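You operate a simulated robot arm through the tools that you are given. There is no shell and no other tool. Be economical: measure what you need, move in short steps, check, and stop when the job is done.

The job below is to be done with a simulated two-armed robot. You get a single attempt, and the scene is never put back.

## Task
Swap the part-full pan under the yellow pipe for the empty 320 ml pan, then run two flushes.
Fine: stand the part-full pan on the free mark; spill nothing; the other pans stay. Set down upright: what you pick out, steel pan.

It is judged by the outcome, as a careful person would: the job done as asked, and still so three seconds after it is handed in. It fails if anything else is knocked over, pushed out of place, dropped, spilled or broken.

## Robot
Two 7-joint arms with fingered hands on one trunk, on a base that drives. Base frame: it is fixed to the floor where the robot stands at the start and does not move with it; the origin is under the middle of the robot, x ahead of it, y to its left, z up; the surface under the hand at the start is at about z = 780. Lengths are in mm, angles in degrees, forces in N, time in s.
The left shoulder is at the start at [53, 104, 1044], the right one opposite. With the tool pointing down near the work surface each hand reaches from about 280 to 600 mm from the robot's upright axis, wherever it stands, measured 20 degrees to its own side. Places, roughly: first white outline on the display bench [500, 700, 800]. Payload 2.4 kg a hand.
The TCP of each hand is the grasp point between the finger pads, 17 mm short of the fingertips. In the tool frame z runs along the fingers and y along their closing line. The gripper opens to 88 mm. The gripper's body begins 47 mm behind the TCP. The gripper is a hand of 2 fingers: y runs from the thumb to the fingers, the wrist lies at [0, 0, -165] in the tool frame, and closing takes about 1.5 s.
Orientation is that of the tool frame in the base frame, as a unit quaternion [x, y, z, w]. With the fingers straight down and closing along the base's y, the tool's x points along the base's -x, its y along +y and its z along -z.

## Interface
- The arms move only by the tool servo_tool. It takes "left_plan", "right_plan" or both (then of equal length, played together; a hand with none holds still); each is a list of rows, each a list of 6 numbers: the shift along the base's x, y, z in units of 30 mm (1.0 is 30 mm), then the turn, a rotation vector about the base's x, y, z in units of 6 degrees (1.0 is 6 degrees). In form: [[tx, ty, tz, wx, wy, wz], ...]. A call has 1 to 10 rows; each row shifts and turns the commanded pose from where the row before left it. "left_gripper" and "right_gripper" are, for a hand that has rows, the opening in per cent of the stroke, from 0 (shut) to 100 (fully open), set as the call begins (left out, the last holds). A call with a number of a shift or a turn outside -1 to 1 is refused whole. Each row takes 0.2 s and may step no farther than 50 mm and 8.6 degrees from the row before; otherwise, or with a gripper value out of range, the whole call is refused. Where a pose cannot be reached the arm comes as near as it can. A force on the tool above 90 N (or 10 N above the force at the start of the call, whichever is more), or a blocked arm, ends the call early, and 0.2 s more pass. Each finger travels about 153 mm/s and halts on what it meets, pressing with about 28 N; the grip force reading is that of the motor and also rises with nothing between the fingers. The clock runs only during rows and for 0.2 s after the last one: add rows that do not move to give the fingers time. It gives the time, the measured TCP pose, the force on the tool (base axes), the opening and the grip force at its end, in the units of the frame above (readings bear some noise), with the torque about the TCP (base axes, N m) and any sound that the robot's microphone picked up.
- Cameras (640 x 400 px; columns grow to the right, rows downward): "scene" is now at [126, 17, 982.2]; the picture's right is [0.17, -0.99, 0.00], its down [-0.08, -0.01, -1.00] and it looks along [0.98, 0.17, -0.08] (base axes); focal length 214 px, centre (320, 200). "left" rides on the left gripper at [-50, 3, -63] in its tool frame; the picture's right is [-0.06, -1.00, 0.00], its down [0.78, -0.05, -0.62] and it looks along [0.62, -0.04, 0.79] (tool axes); focal length 275 px, centre (320, 200). "right" rides on the right gripper at [50, 3, -64] in its tool frame; the picture's right is [-0.06, 1.00, 0.00], its down [-0.78, -0.05, -0.62] and it looks along [-0.62, -0.04, 0.79] (tool axes); focal length 275 px, centre (320, 200). There is no depth. A picture from a camera that has moved, and an enlarged one, comes with that camera's place and axes in the base frame and with its lens. The place of the scene camera against the robot may be out by one fixed shift of up to 12 mm in any direction.
- grab_frame(camera): a new picture of that camera. It takes no simulated time.
- slide_trunk(by): slides the trunk up (or, below 0, down) by that many mm; the arms and the scene camera ride with it, the base frame stays. It gives what a move gives, with no picture.
- drive_base(legs): drives the robot by 1 to 6 legs, each [ahead, left, turn to the left] in mm, mm and degrees, along the robot's own axes; the way and the turn of a leg run together, so that a leg with both is an arc; at most 1500 mm and 180 degrees a leg. The arms and the cameras ride along, it lands a little off, and it stops where it bumps. It gives what a move gives.
- curl_fingers(finger1, thumb_bend, hand): sets how far each is bent, from 0 (flat) to 1 (curled in); at 0.3 the hand is open as for a grip, at 0.7 the pads meet at the TCP. One left out holds its place. A second passes; each finger stops where it meets its share of the squeeze, and holds until it gets a number again. A gripper value or a shape takes the hand back. It gives what a move gives, with no picture; readings hold the bend of each and the force on the fingers (four entries, about 0 where the hand has none), thumb and palm.
- preshape(shape, hand): the hand has 2 fingers and takes this shape, open, in about a second: jaw (thumb against the fingers, like two jaws); tri (thumb and two fingers); tip (a fingertip pinch); poke (one finger out to press); point (the index stretched); flat (the hand flat); cup (the hand cupped); fist (a fist). The gripper value then closes the fingers along that shape, each until it touches; the sizes above hold for jaw. It gives what a move gives, with no picture.
- head_to(pan, tilt): turns the head with the scene camera to pan (to the left, within 60 degrees either way) and tilt (down, from -29 to 69), counted from straight ahead of the robot. It gives what a move gives.
- zoom(camera, box): a new picture of the part [left, top, right, bottom] of that camera's present view, enlarged. It takes no simulated time.
- sign_off(): hands the job in; it is judged then, once.

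Work in short steps. Places have to be worked out from the pictures, the camera data and where the tool is seen: move nearer, look again, correct. Check each grasp and each placing, and mend what went wrong. You have 120 turns and 108 pictures in all, those below and enlarged ones among them. Open the grippers and draw the arms clear of the work before you hand the job in, unless the task says otherwise; then end with one line.

The tools are called after "Request:" by a JSON object that holds its "method" and its "body". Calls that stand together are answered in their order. servo_tool: Moves the arms, as the interface text tells. Its arguments: {"type":"object","properties":{"left_plan":{"type":"array","items":{"type":"array","items":{"type":"number"}}},"left_gripper":{"type":"number"},"right_plan":{"type":"array","items":{"type":"array","items":{"type":"number"}}},"right_gripper":{"type":"number"}},"required":[]} The other tools are called the same way: slide_trunk (by) slides the trunk up or down; preshape (shape, hand) gives the hand a shape; curl_fingers (finger1, thumb_bend, hand) moves the fingers one by one; drive_base (legs) drives the base; head_to (pan, tilt) turns the head that bears the scene camera; grab_frame (camera) takes a picture; zoom (camera, box) takes an enlarged picture of a part of a camera's view; sign_off () hands the job in.

At the start:

```text
time_s: 0.0
left_eef_pos: [388.7, 221.8, 1077.0]
left_tcp_rot: [0.0, 1.0, 0.001, 0.0]
left_ft_force: [-0.4, 0.0, -0.8]
left_torque: [0.01, 0.02, 0.04]
left_opening: 87.7
left_grasp_force: 0.0
left_shape: jaw
left_bend: [0.3, 0.3]
left_finger forces: [0.1, 0.0, 0.0, 0.0, 0.1, 0.1]
right_eef_pos: [347.7, -78.7, 1079.1]
right_tcp_rot: [0.0, 1.0, 0.001, 0.0]
right_ft_force: [0.6, 0.2, -0.5]
right_torque: [-0.01, 0.02, 0.01]
right_opening: 87.8
right_grasp_force: 0.1
right_shape: jaw
right_bend: [0.3, 0.3]
right_finger forces: [0.0, 0.0, 0.0, 0.0, 0.0, 0.1]
trunk travel left (down, up): [-275.0, 575.0]
robot x, y, heading: [2.2, 2.1, -0.2]
head pan, tilt: [9.9, 4.4]
```

scene: 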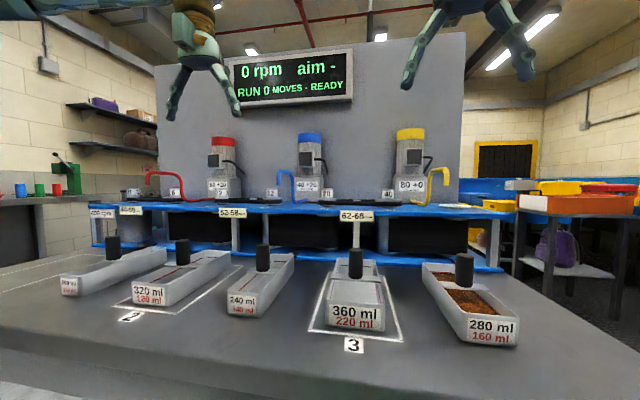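
right: 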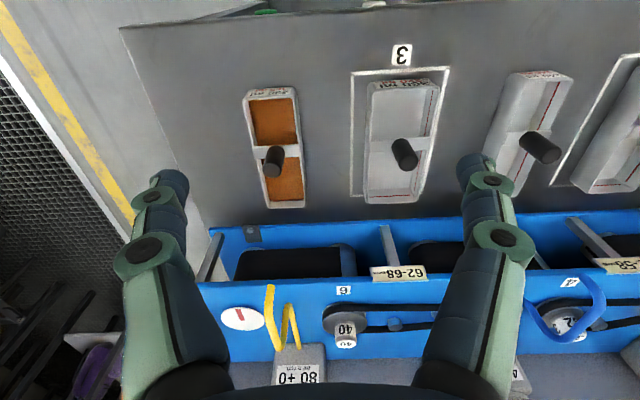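
left: 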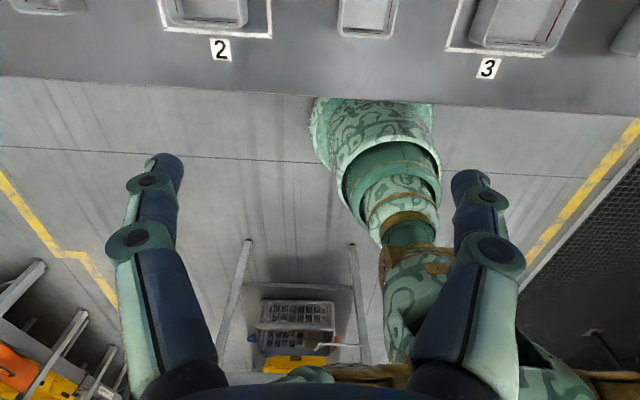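

I start by enlarging the scene to read the signs and layout.

Request:
{"method": "zoom", "body": {"camera": "scene", "box": [40, 120, 280, 330]}}

Request:
{"method": "zoom", "body": {"camera": "scene", "box": [280, 110, 540, 360]}}

Request:
{"method": "zoom", "body": {"camera": "scene", "box": [200, 40, 380, 120]}}

Request:
{"method": "zoom", "body": {"camera": "right", "box": [200, 200, 640, 400]}}

```text
1.90 times, centred on (160, 225) of scene
camera zoom: at [126.0, 17.0, 982.2], right [0.17, -0.99, 0.0], down [-0.08, -0.01, -1.0], along [0.98, 0.17, -0.08], focal length 408 px, centre (625, 152)
```

zoom: 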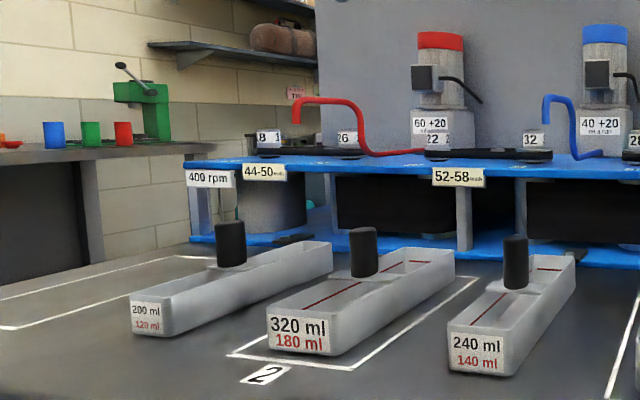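

```text
1.60 times, centred on (410, 235) of scene
camera zoom: at [126.0, 17.0, 982.2], right [0.17, -0.99, 0.0], down [-0.08, -0.01, -1.0], along [0.98, 0.17, -0.08], focal length 343 px, centre (176, 144)
```

zoom: 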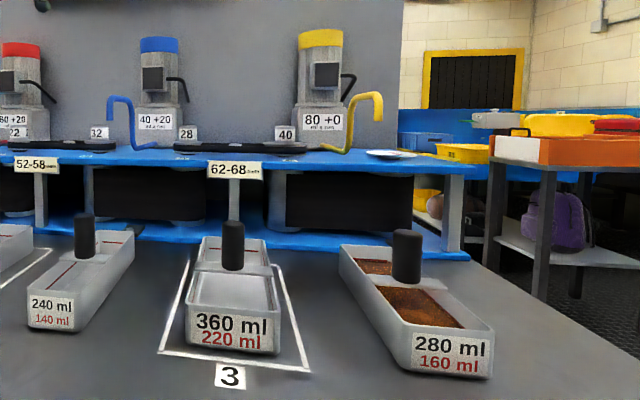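

```text
3.56 times, centred on (290, 80) of scene
camera zoom: at [126.0, 17.0, 982.2], right [0.17, -0.99, 0.0], down [-0.08, -0.01, -1.0], along [0.98, 0.17, -0.08], focal length 763 px, centre (427, 627)
```

zoom: 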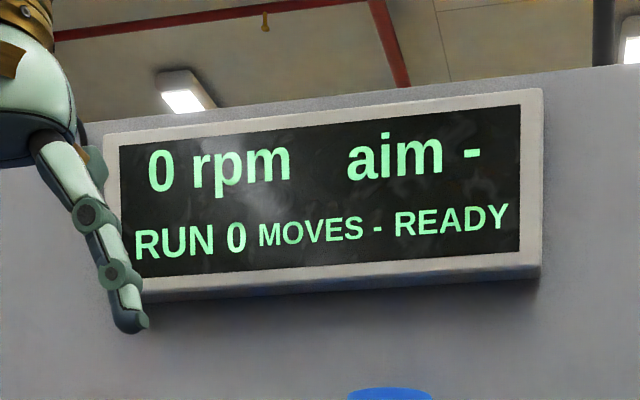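

```text
1.45 times, centred on (420, 300) of right
camera zoom: at [299.5, -75.3, 1143.6], right [0.06, 1.0, 0.0], down [0.78, -0.05, 0.62], along [0.62, -0.04, -0.79], focal length 400 px, centre (174, 54)
```

zoom: 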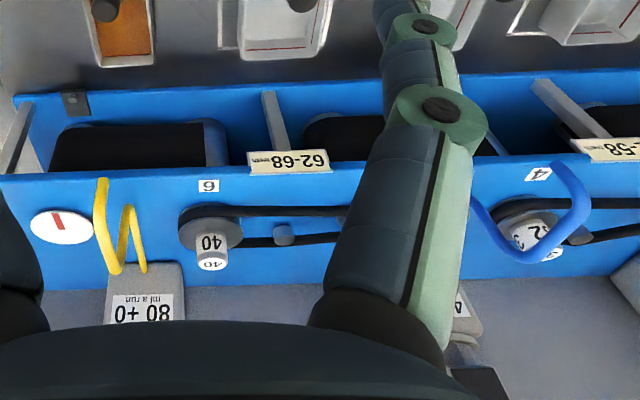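

The 280 ml pan is the one with brown content, in front of the yellow pipe. I look down and around for more detail on the rack, the controls and the pipe outlets.

Request:
{"method": "head_to", "body": {"pan": -25, "tilt": 20}}

Request:
{"method": "grab_frame", "body": {"camera": "scene"}}

Request:
{"method": "head_to", "body": {"pan": 50, "tilt": 15}}

Request:
{"method": "grab_frame", "body": {"camera": "scene"}}

```text
time_s: 1.0
left_eef_pos: [389.5, 223.0, 1077.1]
left_tcp_rot: [-0.001, 1.0, 0.0, 0.0]
left_ft_force: [-0.8, -0.4, -0.1]
left_torque: [-0.04, -0.04, 0.0]
left_opening: 87.9
left_grasp_force: 0.0
left_shape: jaw
left_bend: [0.3, 0.3]
left_finger forces: [0.0, 0.0, 0.1, 0.1, 0.0, 0.0]
right_eef_pos: [347.3, -79.4, 1079.7]
right_tcp_rot: [0.0, 1.0, 0.0, 0.001]
right_ft_force: [0.0, 0.3, -0.4]
right_torque: [0.02, -0.04, -0.02]
right_opening: 88.1
right_grasp_force: 0.0
right_shape: jaw
right_bend: [0.3, 0.3]
right_finger forces: [0.1, 0.1, 0.0, 0.0, 0.1, 0.1]
trunk travel left (down, up): [-275.0, 575.0]
robot x, y, heading: [-1.0, 1.3, 0.0]
head pan, tilt: [-25.0, 20.0]
```

```text
100 pictures are left
camera scene: at [120.1, -38.1, 957.0], right [-0.42, -0.91, 0.0], down [-0.31, 0.14, -0.94], along [0.85, -0.4, -0.34], focal length 214 px, centre (320, 200)
```

scene: 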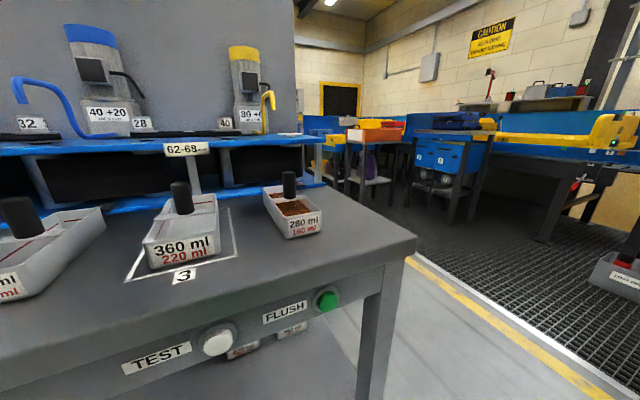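

```text
time_s: 2.5
left_eef_pos: [389.4, 223.1, 1076.4]
left_tcp_rot: [0.0, 1.0, 0.001, 0.0]
left_ft_force: [-0.2, -0.4, -0.1]
left_torque: [-0.02, -0.02, -0.03]
left_opening: 87.9
left_grasp_force: 0.1
left_shape: jaw
left_bend: [0.3, 0.3]
left_finger forces: [0.0, 0.0, 0.0, 0.0, 0.1, 0.0]
right_eef_pos: [348.3, -78.9, 1079.1]
right_tcp_rot: [0.0, 1.0, 0.0, 0.001]
right_ft_force: [0.8, 0.2, -0.8]
right_torque: [0.02, 0.0, 0.0]
right_opening: 88.0
right_grasp_force: 0.0
right_shape: jaw
right_bend: [0.3, 0.3]
right_finger forces: [0.1, 0.0, 0.0, 0.0, 0.0, 0.0]
trunk travel left (down, up): [-275.0, 575.0]
robot x, y, heading: [-0.0, -1.7, -0.1]
head pan, tilt: [50.0, 15.0]
```

```text
99 pictures are left
camera scene: at [95.8, 72.8, 965.1], right [0.77, -0.64, 0.0], down [-0.17, -0.2, -0.97], along [0.62, 0.74, -0.26], focal length 214 px, centre (320, 200)
```

scene: 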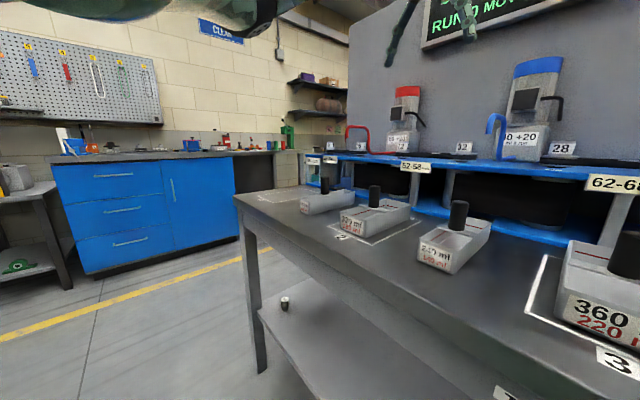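

There are TEST and FLUSH buttons on the bench front, and something on a lower shelf. I raise the trunk and look down for a plan view.

Request:
{"method": "slide_trunk", "body": {"by": 350}}

Request:
{"method": "head_to", "body": {"pan": 0, "tilt": 42}}

Request:
{"method": "grab_frame", "body": {"camera": "scene"}}

Request:
{"method": "head_to", "body": {"pan": 45, "tilt": 38}}

Request:
{"method": "grab_frame", "body": {"camera": "scene"}}

```text
time_s: 5.9
left_eef_pos: [390.4, 222.5, 1427.2]
left_tcp_rot: [0.001, 1.0, 0.0, 0.0]
left_ft_force: [-0.9, -0.4, 0.3]
left_torque: [-0.02, 0.01, 0.02]
left_opening: 87.7
left_grasp_force: 0.1
left_shape: jaw
left_bend: [0.3, 0.3]
left_finger forces: [0.0, 0.0, 0.0, 0.1, 0.0, 0.1]
right_eef_pos: [349.1, -77.9, 1430.9]
right_tcp_rot: [-0.001, 1.0, 0.0, 0.0]
right_ft_force: [0.4, 0.3, 0.8]
right_torque: [-0.01, 0.02, -0.04]
right_opening: 87.8
right_grasp_force: 0.0
right_shape: jaw
right_bend: [0.3, 0.3]
right_finger forces: [0.1, 0.0, 0.1, 0.0, 0.0, 0.1]
trunk travel left (down, up): [-625.0, 225.0]
robot x, y, heading: [0.2, 1.5, -0.0]
head pan, tilt: [50.0, 15.0]
```

```text
time_s: 7.1
left_eef_pos: [388.4, 222.5, 1427.8]
left_tcp_rot: [0.0, 1.0, 0.0, 0.0]
left_ft_force: [-0.5, -0.5, 0.7]
left_torque: [-0.02, 0.0, 0.03]
left_opening: 88.0
left_grasp_force: 0.0
left_shape: jaw
left_bend: [0.3, 0.3]
left_finger forces: [0.0, 0.0, 0.0, 0.0, 0.0, 0.0]
right_eef_pos: [348.9, -79.0, 1429.6]
right_tcp_rot: [0.001, 1.0, 0.0, 0.0]
right_ft_force: [-0.5, 1.5, -0.3]
right_torque: [0.01, 0.0, 0.02]
right_opening: 87.9
right_grasp_force: 0.0
right_shape: jaw
right_bend: [0.3, 0.3]
right_finger forces: [0.0, 0.2, 0.1, 0.0, 0.0, 0.0]
trunk travel left (down, up): [-625.0, 225.0]
robot x, y, heading: [0.9, -1.6, -0.1]
head pan, tilt: [0.0, 42.0]
```

```text
98 pictures are left
camera scene: at [111.9, 1.3, 1274.3], right [0.0, -1.0, 0.0], down [-0.67, 0.0, -0.74], along [0.74, 0.0, -0.67], focal length 214 px, centre (320, 200)
```

scene: 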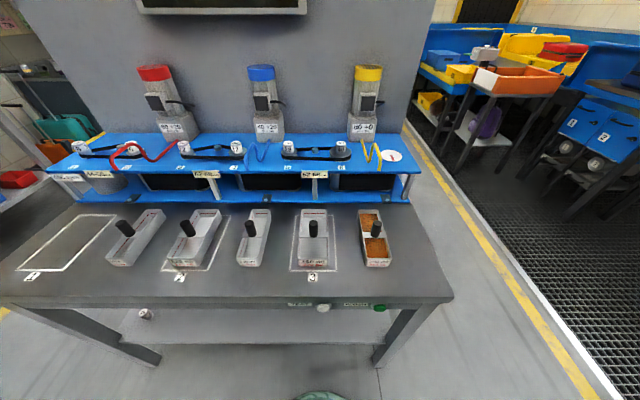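

```text
time_s: 8.2
left_eef_pos: [389.6, 223.7, 1427.2]
left_tcp_rot: [0.001, 1.0, 0.0, 0.0]
left_ft_force: [0.4, -0.6, -0.3]
left_torque: [-0.01, 0.02, -0.02]
left_opening: 88.0
left_grasp_force: 0.0
left_shape: jaw
left_bend: [0.3, 0.3]
left_finger forces: [0.0, 0.1, 0.0, 0.0, 0.0, 0.0]
right_eef_pos: [348.6, -78.1, 1429.8]
right_tcp_rot: [0.0, 1.0, 0.0, 0.0]
right_ft_force: [-0.7, -0.7, -0.1]
right_torque: [0.02, 0.01, 0.0]
right_opening: 87.7
right_grasp_force: 0.0
right_shape: jaw
right_bend: [0.3, 0.3]
right_finger forces: [0.0, 0.0, 0.1, 0.0, 0.0, 0.1]
trunk travel left (down, up): [-625.0, 225.0]
robot x, y, heading: [-0.7, -1.4, 0.1]
head pan, tilt: [45.0, 38.0]
```

```text
97 pictures are left
camera scene: at [89.4, 62.2, 1280.2], right [0.71, -0.71, 0.0], down [-0.44, -0.43, -0.79], along [0.56, 0.56, -0.62], focal length 214 px, centre (320, 200)
```

scene: 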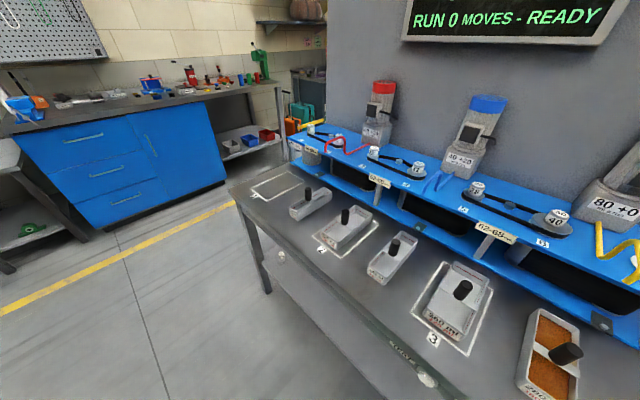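

Request:
{"method": "head_to", "body": {"pan": 0, "tilt": 42}}

Request:
{"method": "zoom", "body": {"camera": "scene", "box": [280, 120, 440, 220]}}

Request:
{"method": "zoom", "body": {"camera": "scene", "box": [280, 195, 440, 315]}}

Request:
{"method": "zoom", "body": {"camera": "scene", "box": [0, 120, 280, 300]}}

```text
time_s: 9.3
left_eef_pos: [389.8, 222.3, 1428.3]
left_tcp_rot: [0.0, 1.0, 0.0, 0.0]
left_ft_force: [-0.5, 0.0, -0.5]
left_torque: [-0.03, -0.01, 0.01]
left_opening: 87.9
left_grasp_force: 0.0
left_shape: jaw
left_bend: [0.3, 0.3]
left_finger forces: [0.0, 0.0, 0.0, 0.0, 0.0, 0.1]
right_eef_pos: [348.2, -79.4, 1430.1]
right_tcp_rot: [0.0, 1.0, 0.0, 0.0]
right_ft_force: [-0.2, -0.2, 1.0]
right_torque: [0.01, 0.0, 0.04]
right_opening: 88.1
right_grasp_force: 0.0
right_shape: jaw
right_bend: [0.3, 0.3]
right_finger forces: [0.1, 0.0, 0.1, 0.0, 0.0, 0.1]
trunk travel left (down, up): [-625.0, 225.0]
robot x, y, heading: [-1.2, 3.3, -0.2]
head pan, tilt: [0.0, 42.0]
```

```text
4.00 times, centred on (360, 170) of scene
camera zoom: at [111.9, 1.3, 1274.2], right [0.0, -1.0, 0.0], down [-0.67, 0.0, -0.74], along [0.74, 0.0, -0.67], focal length 858 px, centre (160, 320)
```

zoom: 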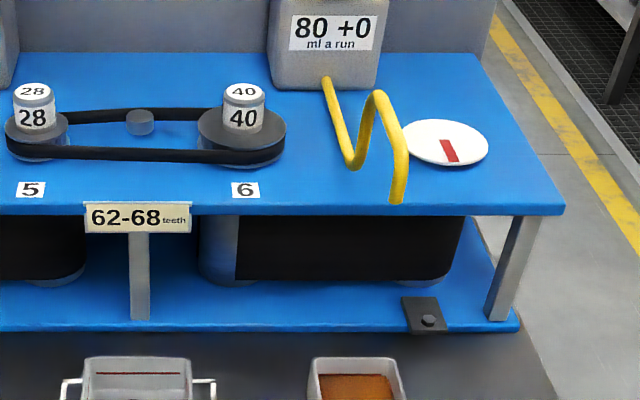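

```text
3.33 times, centred on (360, 255) of scene
camera zoom: at [111.9, 1.3, 1274.2], right [0.0, -1.0, 0.0], down [-0.67, 0.0, -0.74], along [0.74, 0.0, -0.67], focal length 715 px, centre (187, 17)
```

zoom: 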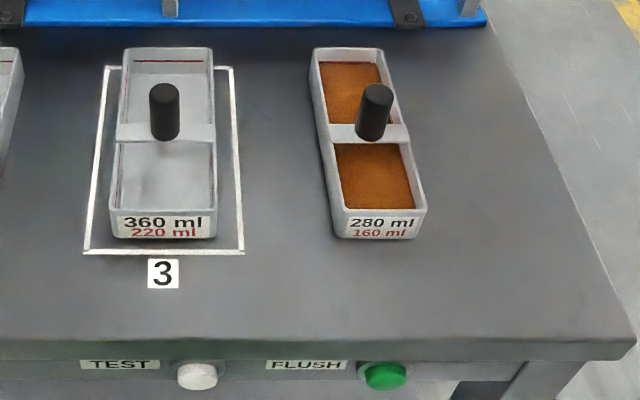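

```text
2.22 times, centred on (140, 210) of scene
camera zoom: at [111.9, 1.3, 1274.2], right [0.0, -1.0, 0.0], down [-0.67, 0.0, -0.74], along [0.74, 0.0, -0.67], focal length 477 px, centre (720, 178)
```

zoom: 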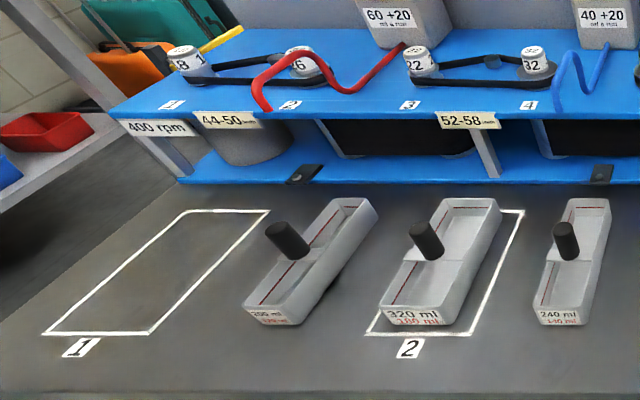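

The yellow outlet works out at about (545, -143, 980), over the rear of the 280 ml pan, whose handle is near (466, -143) and reaches z≈880. Mark 1, centre about (491, 708), is the free one. I lower the trunk back and look under the bench and at the buttons.

Request:
{"method": "slide_trunk", "body": {"by": -350}}

Request:
{"method": "head_to", "body": {"pan": -25, "tilt": 35}}

Request:
{"method": "grab_frame", "body": {"camera": "scene"}}

Request:
{"method": "zoom", "body": {"camera": "scene", "box": [120, 100, 420, 300]}}

Request:
{"method": "grab_frame", "body": {"camera": "right"}}

```text
time_s: 12.7
left_eef_pos: [389.6, 223.3, 1076.9]
left_tcp_rot: [0.0, 1.0, 0.0, 0.0]
left_ft_force: [1.0, -0.8, -0.9]
left_torque: [0.04, 0.02, 0.01]
left_opening: 88.0
left_grasp_force: 0.0
left_shape: jaw
left_bend: [0.3, 0.3]
left_finger forces: [0.0, 0.1, 0.0, 0.1, 0.1, 0.0]
right_eef_pos: [348.1, -78.3, 1080.5]
right_tcp_rot: [0.0, 1.0, -0.001, 0.0]
right_ft_force: [-1.1, 0.5, -0.7]
right_torque: [0.01, 0.01, -0.03]
right_opening: 87.9
right_grasp_force: 0.1
right_shape: jaw
right_bend: [0.3, 0.3]
right_finger forces: [0.1, 0.1, 0.0, 0.1, 0.0, 0.0]
trunk travel left (down, up): [-275.0, 575.0]
robot x, y, heading: [-3.1, -2.2, -0.0]
head pan, tilt: [0.0, 42.0]
```

```text
time_s: 13.6
left_eef_pos: [390.1, 222.8, 1077.9]
left_tcp_rot: [0.0, 1.0, 0.0, -0.001]
left_ft_force: [-0.1, 0.3, -0.6]
left_torque: [0.02, 0.02, 0.02]
left_opening: 87.8
left_grasp_force: 0.1
left_shape: jaw
left_bend: [0.3, 0.3]
left_finger forces: [0.0, 0.1, 0.0, 0.1, 0.0, 0.0]
right_eef_pos: [348.2, -78.1, 1079.2]
right_tcp_rot: [0.0, 1.0, 0.0, 0.0]
right_ft_force: [-0.3, -0.4, -0.7]
right_torque: [-0.01, 0.01, -0.03]
right_opening: 88.0
right_grasp_force: 0.1
right_shape: jaw
right_bend: [0.3, 0.3]
right_finger forces: [0.0, 0.0, 0.0, 0.1, 0.1, 0.0]
trunk travel left (down, up): [-275.0, 575.0]
robot x, y, heading: [0.7, 2.0, -0.0]
head pan, tilt: [-25.0, 35.0]
```

```text
93 pictures are left
camera scene: at [115.5, -35.9, 933.1], right [-0.42, -0.91, 0.0], down [-0.52, 0.24, -0.82], along [0.74, -0.35, -0.57], focal length 214 px, centre (320, 200)
```

scene: 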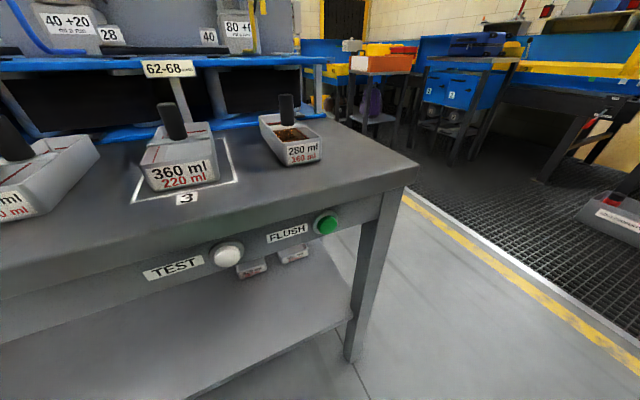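

```text
2.00 times, centred on (270, 200) of scene
camera zoom: at [115.5, -35.9, 933.1], right [-0.42, -0.91, 0.0], down [-0.52, 0.24, -0.82], along [0.74, -0.35, -0.57], focal length 429 px, centre (420, 200)
```

zoom: 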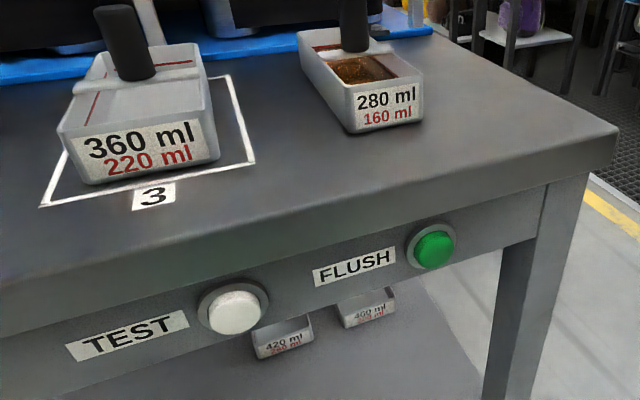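

```text
91 pictures are left
camera right: at [299.5, -75.3, 1143.6], right [0.06, 1.0, 0.0], down [0.78, -0.05, 0.62], along [0.62, -0.04, -0.79], focal length 275 px, centre (320, 200)
```

right: 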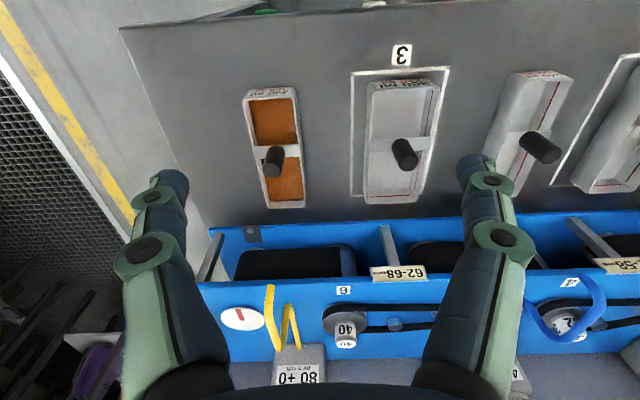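

Shelf pans are 400 and 420 ml, so they are irrelevant; the 320 ml one is on mark 2. I move the right hand above the 280 ml pan's handle at about (465, -140).

Request:
{"method": "servo_tool", "body": {"right_plan": [[0.8, -0.4, -0.7, 0, 0, 0], [0.8, -0.4, -0.7, 0, 0, 0], [0.7, -0.4, -0.7, 0, 0, 0], [0.7, -0.4, -0.7, 0, 0, 0], [0.5, -0.45, -0.7, 0, 0, 0], [0, 0, 0, 0, 0, 0]], "right_gripper": 100}}

Request:
{"method": "grab_frame", "body": {"camera": "right"}}

Request:
{"method": "grab_frame", "body": {"camera": "scene"}}

```text
time_s: 15.0
left_eef_pos: [389.4, 223.2, 1076.7]
left_tcp_rot: [0.0, 1.0, 0.0, 0.0]
left_ft_force: [0.4, -0.3, 0.8]
left_torque: [0.0, -0.01, 0.03]
left_opening: 87.7
left_grasp_force: 0.1
left_shape: jaw
left_bend: [0.3, 0.3]
left_finger forces: [0.0, 0.0, 0.0, 0.0, 0.0, 0.1]
right_eef_pos: [453.5, -138.6, 975.3]
right_tcp_rot: [-0.001, 1.0, 0.0, 0.001]
right_ft_force: [0.3, -0.3, -0.9]
right_torque: [-0.01, -0.02, 0.03]
right_opening: 87.9
right_grasp_force: 0.1
right_shape: jaw
right_bend: [0.3, 0.3]
right_finger forces: [0.1, 0.0, 0.1, 0.0, 0.0, 0.0]
trunk travel left (down, up): [-275.0, 575.0]
robot x, y, heading: [-0.3, 1.5, 0.2]
head pan, tilt: [-25.0, 35.0]
```

```text
90 pictures are left
camera right: at [404.5, -136.2, 1039.5], right [0.06, 1.0, 0.0], down [0.78, -0.05, 0.62], along [0.62, -0.04, -0.79], focal length 275 px, centre (320, 200)
```

right: 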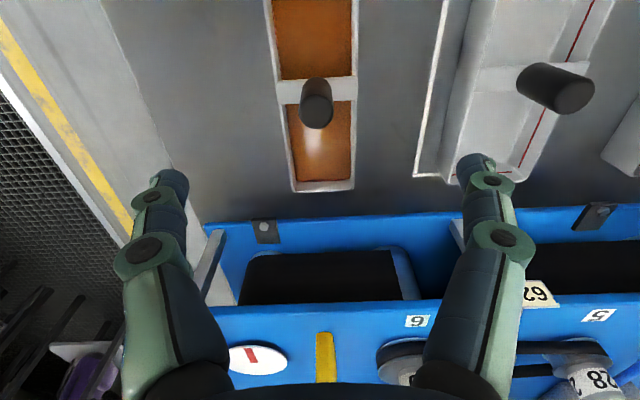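

```text
89 pictures are left
camera scene: at [115.6, -36.0, 933.1], right [-0.42, -0.91, 0.0], down [-0.52, 0.24, -0.82], along [0.74, -0.35, -0.57], focal length 214 px, centre (320, 200)
```

scene: 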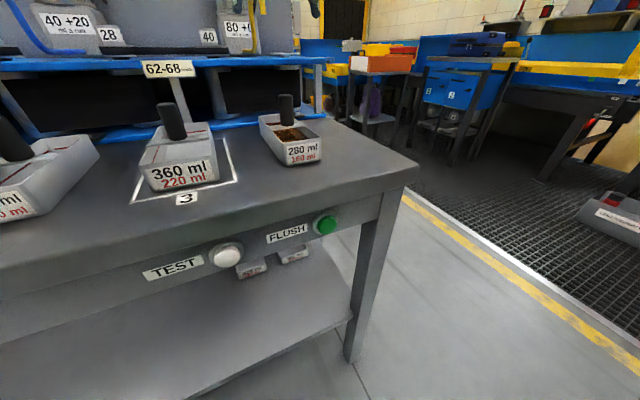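

Handle centre reads (472, -143), top about z 870. I shift the last bit and go down to z≈857 with the fingers astride it.

Request:
{"method": "servo_tool", "body": {"right_plan": [[0.3, -0.08, -0.8, 0, 0, 0], [0.3, -0.07, -0.8, 0, 0, 0], [0, 0, -0.8, 0, 0, 0], [0, 0, -0.8, 0, 0, 0], [0, 0, -0.7, 0, 0, 0], [0, 0, 0, 0, 0, 0]]}}

Request:
{"method": "head_to", "body": {"pan": -15, "tilt": 10}}

Request:
{"method": "grab_frame", "body": {"camera": "scene"}}

Request:
{"method": "grab_frame", "body": {"camera": "right"}}

```text
time_s: 16.4
left_eef_pos: [389.5, 223.5, 1076.2]
left_tcp_rot: [-0.001, 1.0, 0.0, 0.0]
left_ft_force: [-0.3, -0.1, 0.6]
left_torque: [-0.02, 0.03, 0.01]
left_opening: 88.0
left_grasp_force: 0.0
left_shape: jaw
left_bend: [0.3, 0.3]
left_finger forces: [0.1, 0.0, 0.0, 0.0, 0.0, 0.0]
right_eef_pos: [470.1, -143.8, 858.0]
right_tcp_rot: [-0.001, 1.0, 0.0, 0.0]
right_ft_force: [-0.5, -0.3, 0.5]
right_torque: [0.03, 0.01, 0.01]
right_opening: 87.9
right_grasp_force: 0.1
right_shape: jaw
right_bend: [0.3, 0.3]
right_finger forces: [0.0, 0.1, 0.0, 0.1, 0.0, 0.0]
trunk travel left (down, up): [-275.0, 575.0]
robot x, y, heading: [-1.9, 2.5, -0.0]
head pan, tilt: [-25.0, 35.0]
```

```text
time_s: 17.3
left_eef_pos: [390.7, 222.1, 1077.3]
left_tcp_rot: [0.0, 1.0, 0.0, 0.001]
left_ft_force: [-0.3, 0.1, -0.2]
left_torque: [0.0, 0.0, 0.02]
left_opening: 87.9
left_grasp_force: 0.2
left_shape: jaw
left_bend: [0.3, 0.3]
left_finger forces: [0.1, 0.0, 0.1, 0.0, 0.1, 0.1]
right_eef_pos: [469.4, -145.3, 858.7]
right_tcp_rot: [0.0, 1.0, -0.001, 0.0]
right_ft_force: [0.9, -0.3, -0.5]
right_torque: [-0.03, 0.0, -0.01]
right_opening: 88.0
right_grasp_force: 0.0
right_shape: jaw
right_bend: [0.3, 0.3]
right_finger forces: [0.1, 0.0, 0.0, 0.0, 0.0, 0.0]
trunk travel left (down, up): [-275.0, 575.0]
robot x, y, heading: [-2.7, -1.4, 0.1]
head pan, tilt: [-15.0, 10.0]
```

```text
88 pictures are left
camera scene: at [125.5, -22.9, 973.1], right [-0.26, -0.97, 0.0], down [-0.17, 0.05, -0.98], along [0.95, -0.26, -0.17], focal length 214 px, centre (320, 200)
```

scene: 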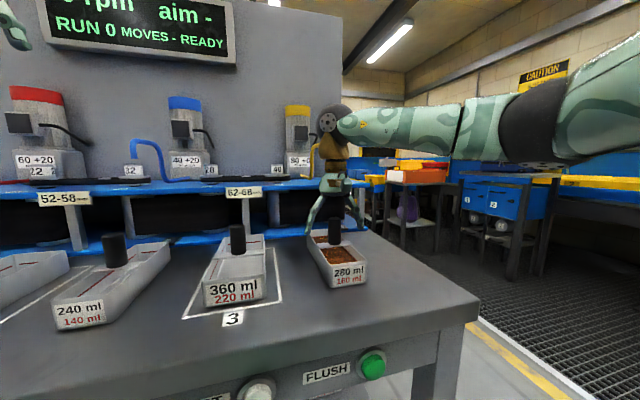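

```text
87 pictures are left
camera right: at [421.9, -141.0, 922.0], right [0.06, 1.0, 0.0], down [0.78, -0.05, 0.62], along [0.62, -0.04, -0.79], focal length 275 px, centre (320, 200)
```

right: 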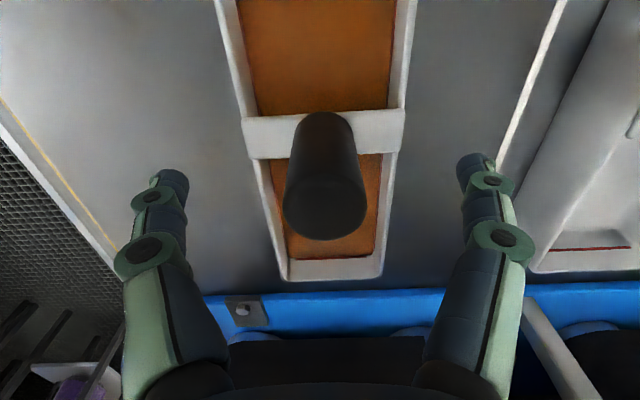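

The handle is centred, but its top looks nearer z≈862, so I drop another 9 mm and close.

Request:
{"method": "servo_tool", "body": {"right_plan": [[0.04, 0, -0.3, 0, 0, 0], [0, 0, 0, 0, 0, 0]]}}

Request:
{"method": "servo_tool", "body": {"right_plan": [[0, 0, 0, 0, 0, 0], [0, 0, 0, 0, 0, 0], [0, 0, 0, 0, 0, 0], [0, 0, 0, 0, 0, 0], [0, 0, 0, 0, 0, 0], [0, 0, 0, 0, 0, 0], [0, 0, 0, 0, 0, 0], [0, 0, 0, 0, 0, 0]], "right_gripper": 0}}

Request:
{"method": "grab_frame", "body": {"camera": "right"}}

```text
time_s: 17.9
left_eef_pos: [389.3, 223.7, 1078.4]
left_tcp_rot: [0.0, 1.0, -0.001, -0.001]
left_ft_force: [-0.1, 0.1, -0.2]
left_torque: [0.01, 0.03, 0.0]
left_opening: 87.9
left_grasp_force: 0.0
left_shape: jaw
left_bend: [0.3, 0.3]
left_finger forces: [0.0, 0.1, 0.1, 0.0, 0.0, 0.1]
right_eef_pos: [470.9, -143.3, 848.9]
right_tcp_rot: [0.0, 1.0, 0.0, -0.001]
right_ft_force: [-0.6, 0.2, 0.2]
right_torque: [0.0, 0.01, -0.01]
right_opening: 87.7
right_grasp_force: 0.1
right_shape: jaw
right_bend: [0.3, 0.3]
right_finger forces: [0.0, 0.0, 0.0, 0.0, 0.0, 0.0]
trunk travel left (down, up): [-275.0, 575.0]
robot x, y, heading: [1.9, 0.5, 0.2]
head pan, tilt: [-15.0, 10.0]
```

```text
time_s: 19.7
left_eef_pos: [390.2, 223.0, 1076.6]
left_tcp_rot: [0.0, 1.0, 0.0, 0.0]
left_ft_force: [0.1, -0.1, -0.7]
left_torque: [-0.02, -0.02, 0.0]
left_opening: 87.6
left_grasp_force: 0.0
left_shape: jaw
left_bend: [0.3, 0.3]
left_finger forces: [0.0, 0.0, 0.0, 0.0, 0.0, 0.1]
right_eef_pos: [472.8, -144.7, 848.8]
right_tcp_rot: [0.0, 1.0, -0.001, -0.001]
right_ft_force: [0.2, -0.4, 0.4]
right_torque: [0.0, 0.01, 0.02]
right_opening: 5.4
right_grasp_force: 28.4
right_shape: jaw
right_bend: [0.76, 0.74]
right_finger forces: [0.1, 0.0, 0.0, 0.0, 0.0, 0.1]
trunk travel left (down, up): [-275.0, 575.0]
robot x, y, heading: [0.2, -0.8, -0.2]
head pan, tilt: [-15.0, 10.0]
```

```text
86 pictures are left
camera right: at [423.6, -141.5, 912.8], right [0.06, 1.0, 0.0], down [0.78, -0.05, 0.62], along [0.62, -0.04, -0.79], focal length 275 px, centre (320, 200)
```

right: 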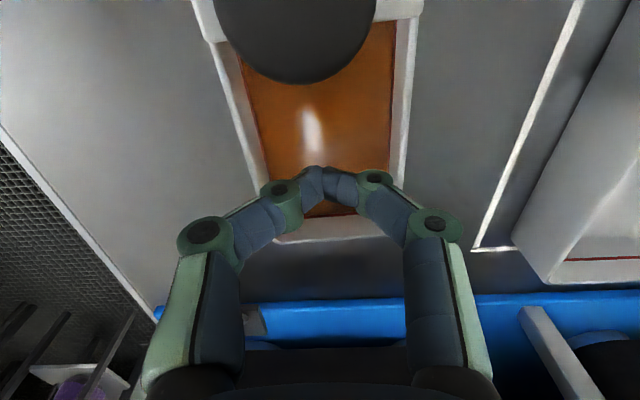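

The fingers closed on nothing and the pan slid about 45 mm toward the robot. I check the state before mending it.

Request:
{"method": "grab_frame", "body": {"camera": "scene"}}

Request:
{"method": "zoom", "body": {"camera": "scene", "box": [260, 130, 420, 310]}}

```text
85 pictures are left
camera scene: at [125.5, -22.8, 973.2], right [-0.26, -0.97, 0.0], down [-0.17, 0.04, -0.98], along [0.95, -0.25, -0.17], focal length 214 px, centre (320, 200)
```

scene: 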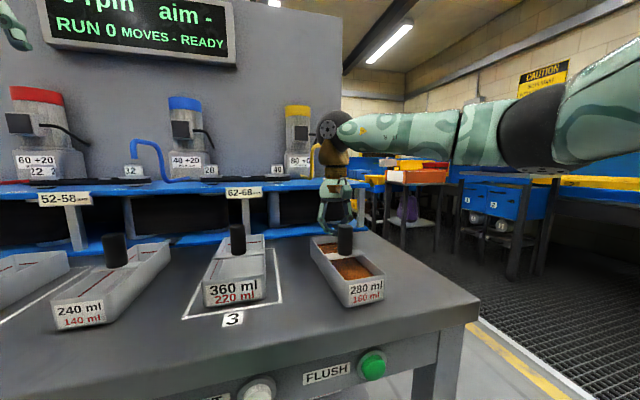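

```text
2.22 times, centred on (340, 220) of scene
camera zoom: at [125.5, -22.8, 973.2], right [-0.26, -0.97, 0.0], down [-0.17, 0.04, -0.98], along [0.95, -0.25, -0.17], focal length 477 px, centre (276, 156)
```

zoom: 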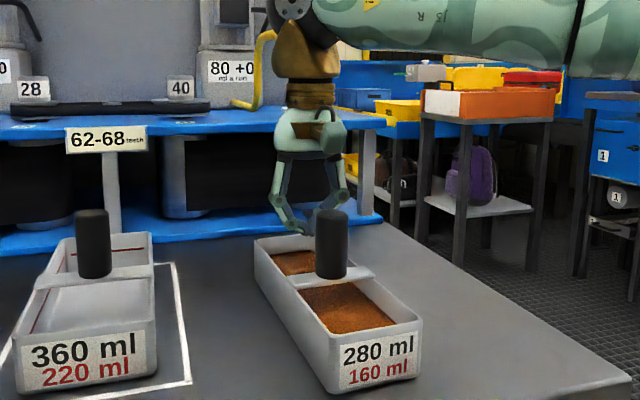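

Nothing spilled; the pan just slid and stands upright. I lift clear, open, back off to above the new handle place and measure again.

Request:
{"method": "servo_tool", "body": {"right_plan": [[0, 0, 0.8, 0, 0, 0], [0, 0, 0.8, 0, 0, 0], [0, 0, 0.8, 0, 0, 0], [-0.5, 0, 0.3, 0, 0, 0], [-0.8, 0, 0, 0, 0, 0], [0, 0, 0, 0, 0, 0]]}}

Request:
{"method": "servo_tool", "body": {"right_plan": [[0, 0, 0, 0, 0, 0], [0, 0, 0, 0, 0, 0], [0, 0, 0, 0, 0, 0], [0, 0, 0, 0, 0, 0], [0, 0, 0, 0, 0, 0]], "right_gripper": 100}}

Request:
{"method": "grab_frame", "body": {"camera": "right"}}

Request:
{"method": "grab_frame", "body": {"camera": "scene"}}

```text
time_s: 21.1
left_eef_pos: [389.2, 223.8, 1076.2]
left_tcp_rot: [0.0, 1.0, -0.001, 0.0]
left_ft_force: [0.7, -0.7, 1.0]
left_torque: [0.0, -0.02, 0.0]
left_opening: 88.0
left_grasp_force: 0.2
left_shape: jaw
left_bend: [0.3, 0.3]
left_finger forces: [0.0, 0.0, 0.0, 0.0, 0.1, 0.0]
right_eef_pos: [434.2, -144.7, 930.1]
right_tcp_rot: [-0.001, 1.0, -0.001, 0.0]
right_ft_force: [-1.4, -0.1, 0.4]
right_torque: [-0.01, -0.02, 0.01]
right_opening: 5.3
right_grasp_force: 27.4
right_shape: jaw
right_bend: [0.76, 0.74]
right_finger forces: [0.0, 0.0, 0.1, 0.0, 0.1, 0.0]
trunk travel left (down, up): [-275.0, 575.0]
robot x, y, heading: [0.2, 3.7, 0.0]
head pan, tilt: [-15.0, 10.0]
```

```text
time_s: 22.3
left_eef_pos: [389.4, 222.5, 1077.5]
left_tcp_rot: [0.001, 1.0, 0.0, 0.0]
left_ft_force: [0.0, 1.1, -1.0]
left_torque: [-0.01, -0.01, 0.0]
left_opening: 87.7
left_grasp_force: 0.0
left_shape: jaw
left_bend: [0.3, 0.3]
left_finger forces: [0.1, 0.1, 0.1, 0.0, 0.1, 0.0]
right_eef_pos: [433.6, -145.5, 931.1]
right_tcp_rot: [0.001, 1.0, 0.0, 0.0]
right_ft_force: [0.2, 0.4, 0.1]
right_torque: [0.03, -0.03, 0.02]
right_opening: 88.0
right_grasp_force: 0.0
right_shape: jaw
right_bend: [0.3, 0.3]
right_finger forces: [0.0, 0.1, 0.0, 0.1, 0.0, 0.1]
trunk travel left (down, up): [-275.0, 575.0]
robot x, y, heading: [2.7, 2.0, -0.0]
head pan, tilt: [-15.0, 10.0]
```

```text
83 pictures are left
camera right: at [385.4, -141.7, 994.5], right [0.06, 1.0, 0.0], down [0.78, -0.05, 0.62], along [0.62, -0.04, -0.79], focal length 275 px, centre (320, 200)
```

right: 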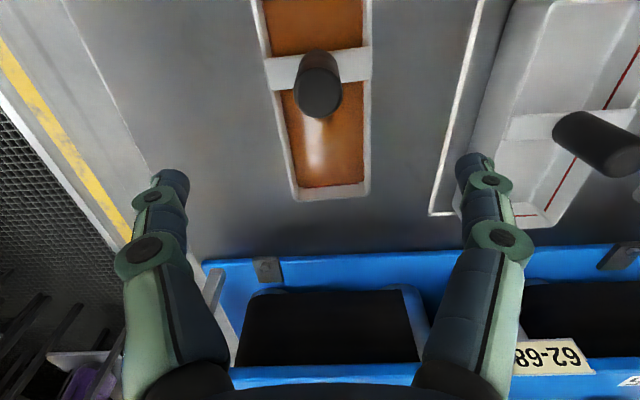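

```text
82 pictures are left
camera scene: at [125.5, -22.8, 973.2], right [-0.26, -0.97, 0.0], down [-0.17, 0.04, -0.98], along [0.95, -0.25, -0.17], focal length 214 px, centre (320, 200)
```

scene: 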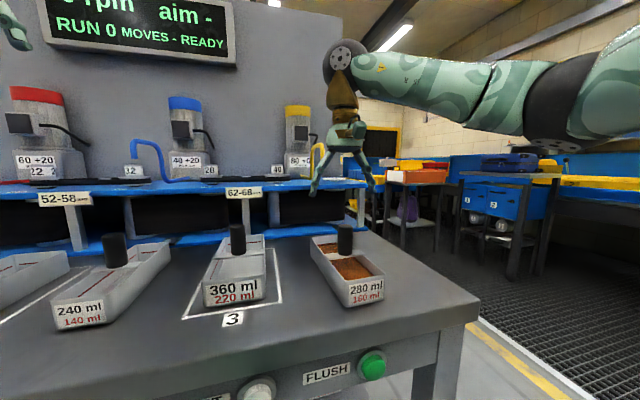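

Cross-checking four views: handle top z≈864, D≈23, now at x≈426, y≈-144.5. I align over it and go down partway for a check.

Request:
{"method": "servo_tool", "body": {"right_plan": [[-0.27, 0, -0.8, 0, 0, 0], [0, 0, -0.8, 0, 0, 0], [0, 0, 0, 0, 0, 0], [0, 0, 0, 0, 0, 0]]}}

Request:
{"method": "grab_frame", "body": {"camera": "right"}}

Request:
{"method": "zoom", "body": {"camera": "scene", "box": [280, 160, 400, 310]}}

```text
time_s: 23.3
left_eef_pos: [389.8, 224.1, 1075.2]
left_tcp_rot: [0.0, 1.0, 0.0, -0.001]
left_ft_force: [-0.1, 0.8, 0.5]
left_torque: [0.0, -0.01, -0.03]
left_opening: 87.7
left_grasp_force: 0.1
left_shape: jaw
left_bend: [0.3, 0.3]
left_finger forces: [0.0, 0.1, 0.1, 0.0, 0.0, 0.1]
right_eef_pos: [425.6, -143.3, 881.5]
right_tcp_rot: [0.0, 1.0, 0.0, 0.0]
right_ft_force: [0.7, -0.1, 0.4]
right_torque: [-0.01, 0.02, 0.03]
right_opening: 88.0
right_grasp_force: 0.0
right_shape: jaw
right_bend: [0.3, 0.3]
right_finger forces: [0.0, 0.0, 0.1, 0.0, 0.1, 0.0]
trunk travel left (down, up): [-275.0, 575.0]
robot x, y, heading: [-0.3, 0.2, -0.3]
head pan, tilt: [-15.0, 10.0]
```

```text
81 pictures are left
camera right: at [377.4, -140.8, 945.4], right [0.06, 1.0, 0.0], down [0.78, -0.05, 0.62], along [0.62, -0.04, -0.79], focal length 275 px, centre (320, 200)
```

right: 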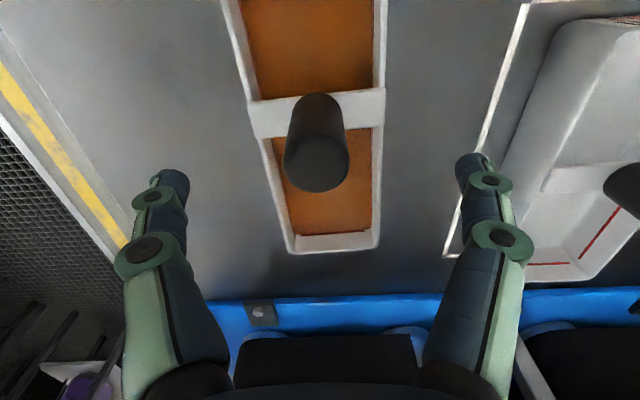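

```text
2.67 times, centred on (340, 235) of scene
camera zoom: at [125.5, -22.8, 973.2], right [-0.26, -0.97, 0.0], down [-0.17, 0.04, -0.98], along [0.95, -0.25, -0.17], focal length 572 px, centre (267, 107)
```

zoom: 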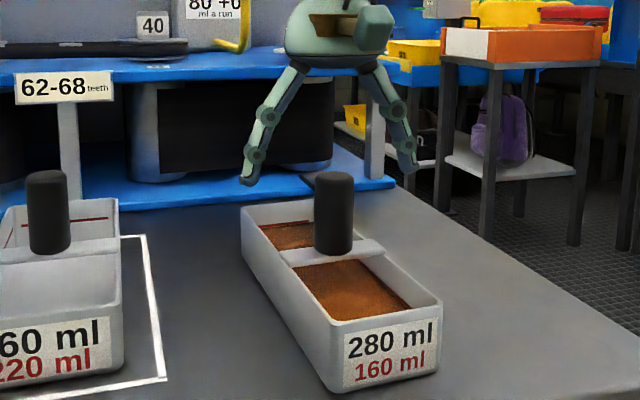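

Handle appears at (425, -145), aligned within a couple of mm. I descend to z≈848 and close slowly in steps to catch any slip.

Request:
{"method": "servo_tool", "body": {"right_plan": [[0, -0.05, -0.6, 0, 0, 0], [0, 0, -0.5, 0, 0, 0], [0, 0, 0, 0, 0, 0]]}}

Request:
{"method": "servo_tool", "body": {"right_plan": [[0, 0, 0, 0, 0, 0], [0, 0, 0, 0, 0, 0], [0, 0, 0, 0, 0, 0]], "right_gripper": 42}}

Request:
{"method": "grab_frame", "body": {"camera": "right"}}

Request:
{"method": "zoom", "body": {"camera": "scene", "box": [280, 160, 400, 310]}}

```text
time_s: 24.1
left_eef_pos: [389.9, 221.6, 1076.4]
left_tcp_rot: [-0.001, 1.0, 0.0, 0.0]
left_ft_force: [0.3, -0.1, -0.1]
left_torque: [-0.01, 0.01, 0.02]
left_opening: 87.9
left_grasp_force: 0.1
left_shape: jaw
left_bend: [0.3, 0.3]
left_finger forces: [0.0, 0.1, 0.0, 0.1, 0.1, 0.1]
right_eef_pos: [425.5, -145.9, 848.6]
right_tcp_rot: [0.0, 1.0, 0.0, -0.001]
right_ft_force: [0.5, 0.0, -1.1]
right_torque: [0.0, -0.02, -0.04]
right_opening: 88.0
right_grasp_force: 0.0
right_shape: jaw
right_bend: [0.3, 0.3]
right_finger forces: [0.1, 0.0, 0.1, 0.1, 0.0, 0.0]
trunk travel left (down, up): [-275.0, 575.0]
robot x, y, heading: [0.3, -0.8, 0.1]
head pan, tilt: [-15.0, 10.0]
```

```text
time_s: 24.9
left_eef_pos: [389.0, 223.6, 1077.4]
left_tcp_rot: [0.001, 1.0, 0.001, 0.0]
left_ft_force: [-0.1, 0.3, -0.7]
left_torque: [0.0, 0.01, -0.02]
left_opening: 88.1
left_grasp_force: 0.0
left_shape: jaw
left_bend: [0.3, 0.3]
left_finger forces: [0.1, 0.1, 0.0, 0.1, 0.0, 0.1]
right_eef_pos: [424.2, -146.2, 848.1]
right_tcp_rot: [0.0, 1.0, 0.0, 0.0]
right_ft_force: [-0.3, 0.4, 0.4]
right_torque: [0.0, 0.01, 0.0]
right_opening: 37.4
right_grasp_force: 0.1
right_shape: jaw
right_bend: [0.73, 0.7]
right_finger forces: [0.1, 0.0, 0.0, 0.0, 0.1, 0.0]
trunk travel left (down, up): [-275.0, 575.0]
robot x, y, heading: [-0.4, -2.3, -0.0]
head pan, tilt: [-15.0, 10.0]
```

```text
79 pictures are left
camera right: at [376.5, -142.6, 912.2], right [0.06, 1.0, 0.0], down [0.78, -0.05, 0.62], along [0.62, -0.04, -0.79], focal length 275 px, centre (320, 200)
```

right: 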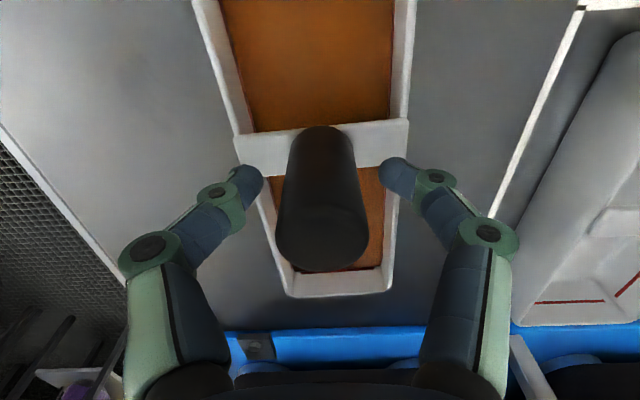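

```text
2.67 times, centred on (340, 235) of scene
camera zoom: at [125.5, -22.8, 973.2], right [-0.26, -0.97, 0.0], down [-0.17, 0.04, -0.98], along [0.95, -0.25, -0.17], focal length 572 px, centre (267, 107)
```

zoom: 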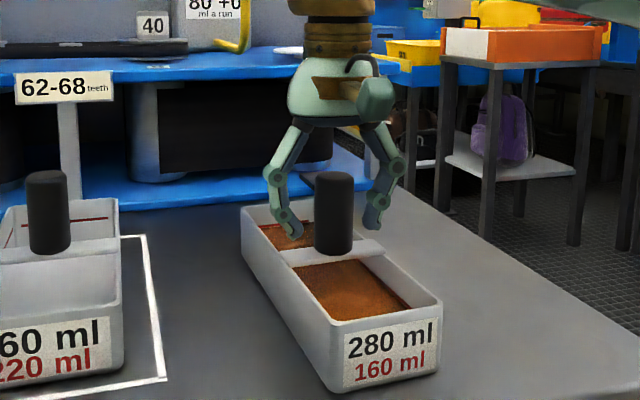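

Handle axis and tool axis coincide in this view. I continue closing in small steps.

Request:
{"method": "servo_tool", "body": {"right_plan": [[0, 0, 0, 0, 0, 0], [0, 0, 0, 0, 0, 0]], "right_gripper": 31}}

Request:
{"method": "servo_tool", "body": {"right_plan": [[0, 0, 0, 0, 0, 0], [0, 0, 0, 0, 0, 0]], "right_gripper": 26}}

Request:
{"method": "grab_frame", "body": {"camera": "right"}}

```text
time_s: 25.5
left_eef_pos: [390.0, 222.4, 1077.2]
left_tcp_rot: [0.0, 1.0, 0.0, 0.0]
left_ft_force: [0.2, 0.3, 0.7]
left_torque: [0.0, -0.01, 0.0]
left_opening: 87.7
left_grasp_force: 0.0
left_shape: jaw
left_bend: [0.3, 0.3]
left_finger forces: [0.0, 0.1, 0.1, 0.0, 0.0, 0.0]
right_eef_pos: [425.0, -146.0, 848.5]
right_tcp_rot: [0.0, 1.0, 0.0, 0.0]
right_ft_force: [0.4, 0.7, 0.8]
right_torque: [-0.01, 0.03, -0.02]
right_opening: 27.5
right_grasp_force: 0.1
right_shape: jaw
right_bend: [0.73, 0.7]
right_finger forces: [0.0, 0.1, 0.0, 0.0, 0.0, 0.0]
trunk travel left (down, up): [-275.0, 575.0]
robot x, y, heading: [-0.6, -0.1, -0.0]
head pan, tilt: [-15.0, 10.0]
```

```text
time_s: 26.1
left_eef_pos: [390.4, 223.0, 1077.8]
left_tcp_rot: [0.0, 1.0, 0.0, 0.0]
left_ft_force: [0.5, -0.5, 0.2]
left_torque: [-0.03, 0.0, 0.03]
left_opening: 87.9
left_grasp_force: 0.0
left_shape: jaw
left_bend: [0.3, 0.3]
left_finger forces: [0.0, 0.1, 0.0, 0.1, 0.0, 0.0]
right_eef_pos: [424.6, -145.5, 847.5]
right_tcp_rot: [0.001, 1.0, 0.0, 0.0]
right_ft_force: [0.7, 0.2, 0.1]
right_torque: [0.02, 0.03, 0.0]
right_opening: 23.0
right_grasp_force: 0.0
right_shape: jaw
right_bend: [0.73, 0.7]
right_finger forces: [0.1, 0.0, 0.0, 0.1, 0.1, 0.0]
trunk travel left (down, up): [-275.0, 575.0]
robot x, y, heading: [-2.8, 2.5, 0.0]
head pan, tilt: [-15.0, 10.0]
```

```text
77 pictures are left
camera right: at [376.5, -142.6, 912.2], right [0.06, 1.0, 0.0], down [0.78, -0.05, 0.62], along [0.62, -0.04, -0.79], focal length 275 px, centre (320, 200)
```

right: 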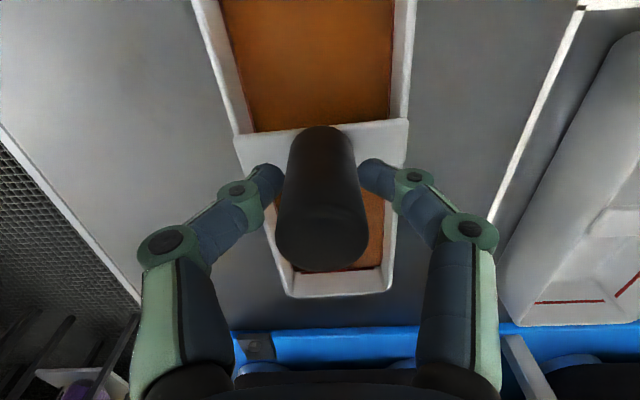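

Fingers are about to touch, in line with the handle. Next smaller openings.

Request:
{"method": "servo_tool", "body": {"right_plan": [[0, 0, 0, 0, 0, 0], [0, 0, 0, 0, 0, 0]], "right_gripper": 22}}

Request:
{"method": "servo_tool", "body": {"right_plan": [[0, 0, 0, 0, 0, 0], [0, 0, 0, 0, 0, 0]], "right_gripper": 18}}

Request:
{"method": "grab_frame", "body": {"camera": "right"}}

```text
time_s: 26.7
left_eef_pos: [390.4, 222.5, 1077.4]
left_tcp_rot: [0.0, 1.0, 0.001, 0.0]
left_ft_force: [0.2, 0.0, 0.9]
left_torque: [-0.02, -0.03, 0.02]
left_opening: 87.9
left_grasp_force: 0.1
left_shape: jaw
left_bend: [0.3, 0.3]
left_finger forces: [0.1, 0.0, 0.1, 0.0, 0.1, 0.0]
right_eef_pos: [425.0, -146.5, 847.8]
right_tcp_rot: [0.0, 1.0, -0.001, 0.0]
right_ft_force: [0.2, 0.9, 0.7]
right_torque: [-0.02, 0.03, -0.01]
right_opening: 20.6
right_grasp_force: 0.0
right_shape: jaw
right_bend: [0.73, 0.7]
right_finger forces: [0.5, 0.0, 0.1, 0.0, 0.4, 0.0]
trunk travel left (down, up): [-275.0, 575.0]
robot x, y, heading: [-2.2, -1.1, 0.2]
head pan, tilt: [-15.0, 10.0]
```

```text
time_s: 27.3
left_eef_pos: [390.4, 221.7, 1077.3]
left_tcp_rot: [0.0, 1.0, -0.001, 0.0]
left_ft_force: [-0.2, -0.2, -0.1]
left_torque: [-0.02, -0.02, 0.03]
left_opening: 88.2
left_grasp_force: 0.0
left_shape: jaw
left_bend: [0.3, 0.3]
left_finger forces: [0.0, 0.0, 0.0, 0.0, 0.0, 0.0]
right_eef_pos: [425.8, -146.1, 849.1]
right_tcp_rot: [0.0, 1.0, 0.001, -0.001]
right_ft_force: [0.6, -0.7, -1.0]
right_torque: [0.0, 0.01, -0.01]
right_opening: 16.2
right_grasp_force: 27.4
right_shape: jaw
right_bend: [0.73, 0.7]
right_finger forces: [23.6, 0.0, 0.0, 0.0, 23.4, 0.1]
trunk travel left (down, up): [-275.0, 575.0]
robot x, y, heading: [-0.4, -0.7, -0.0]
head pan, tilt: [-15.0, 10.0]
```

```text
76 pictures are left
camera right: at [376.5, -142.6, 912.1], right [0.06, 1.0, 0.0], down [0.78, -0.05, 0.62], along [0.62, -0.04, -0.79], focal length 275 px, centre (320, 200)
```

right: 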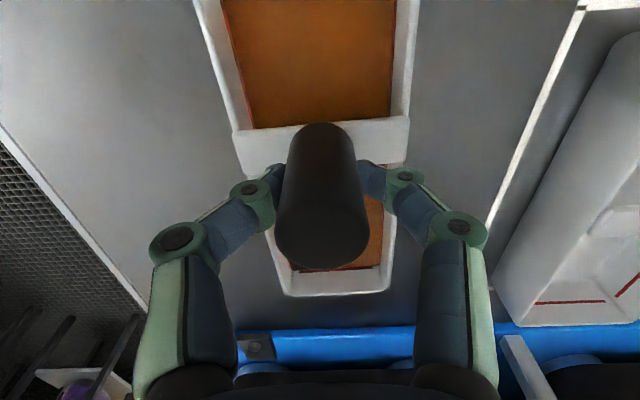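

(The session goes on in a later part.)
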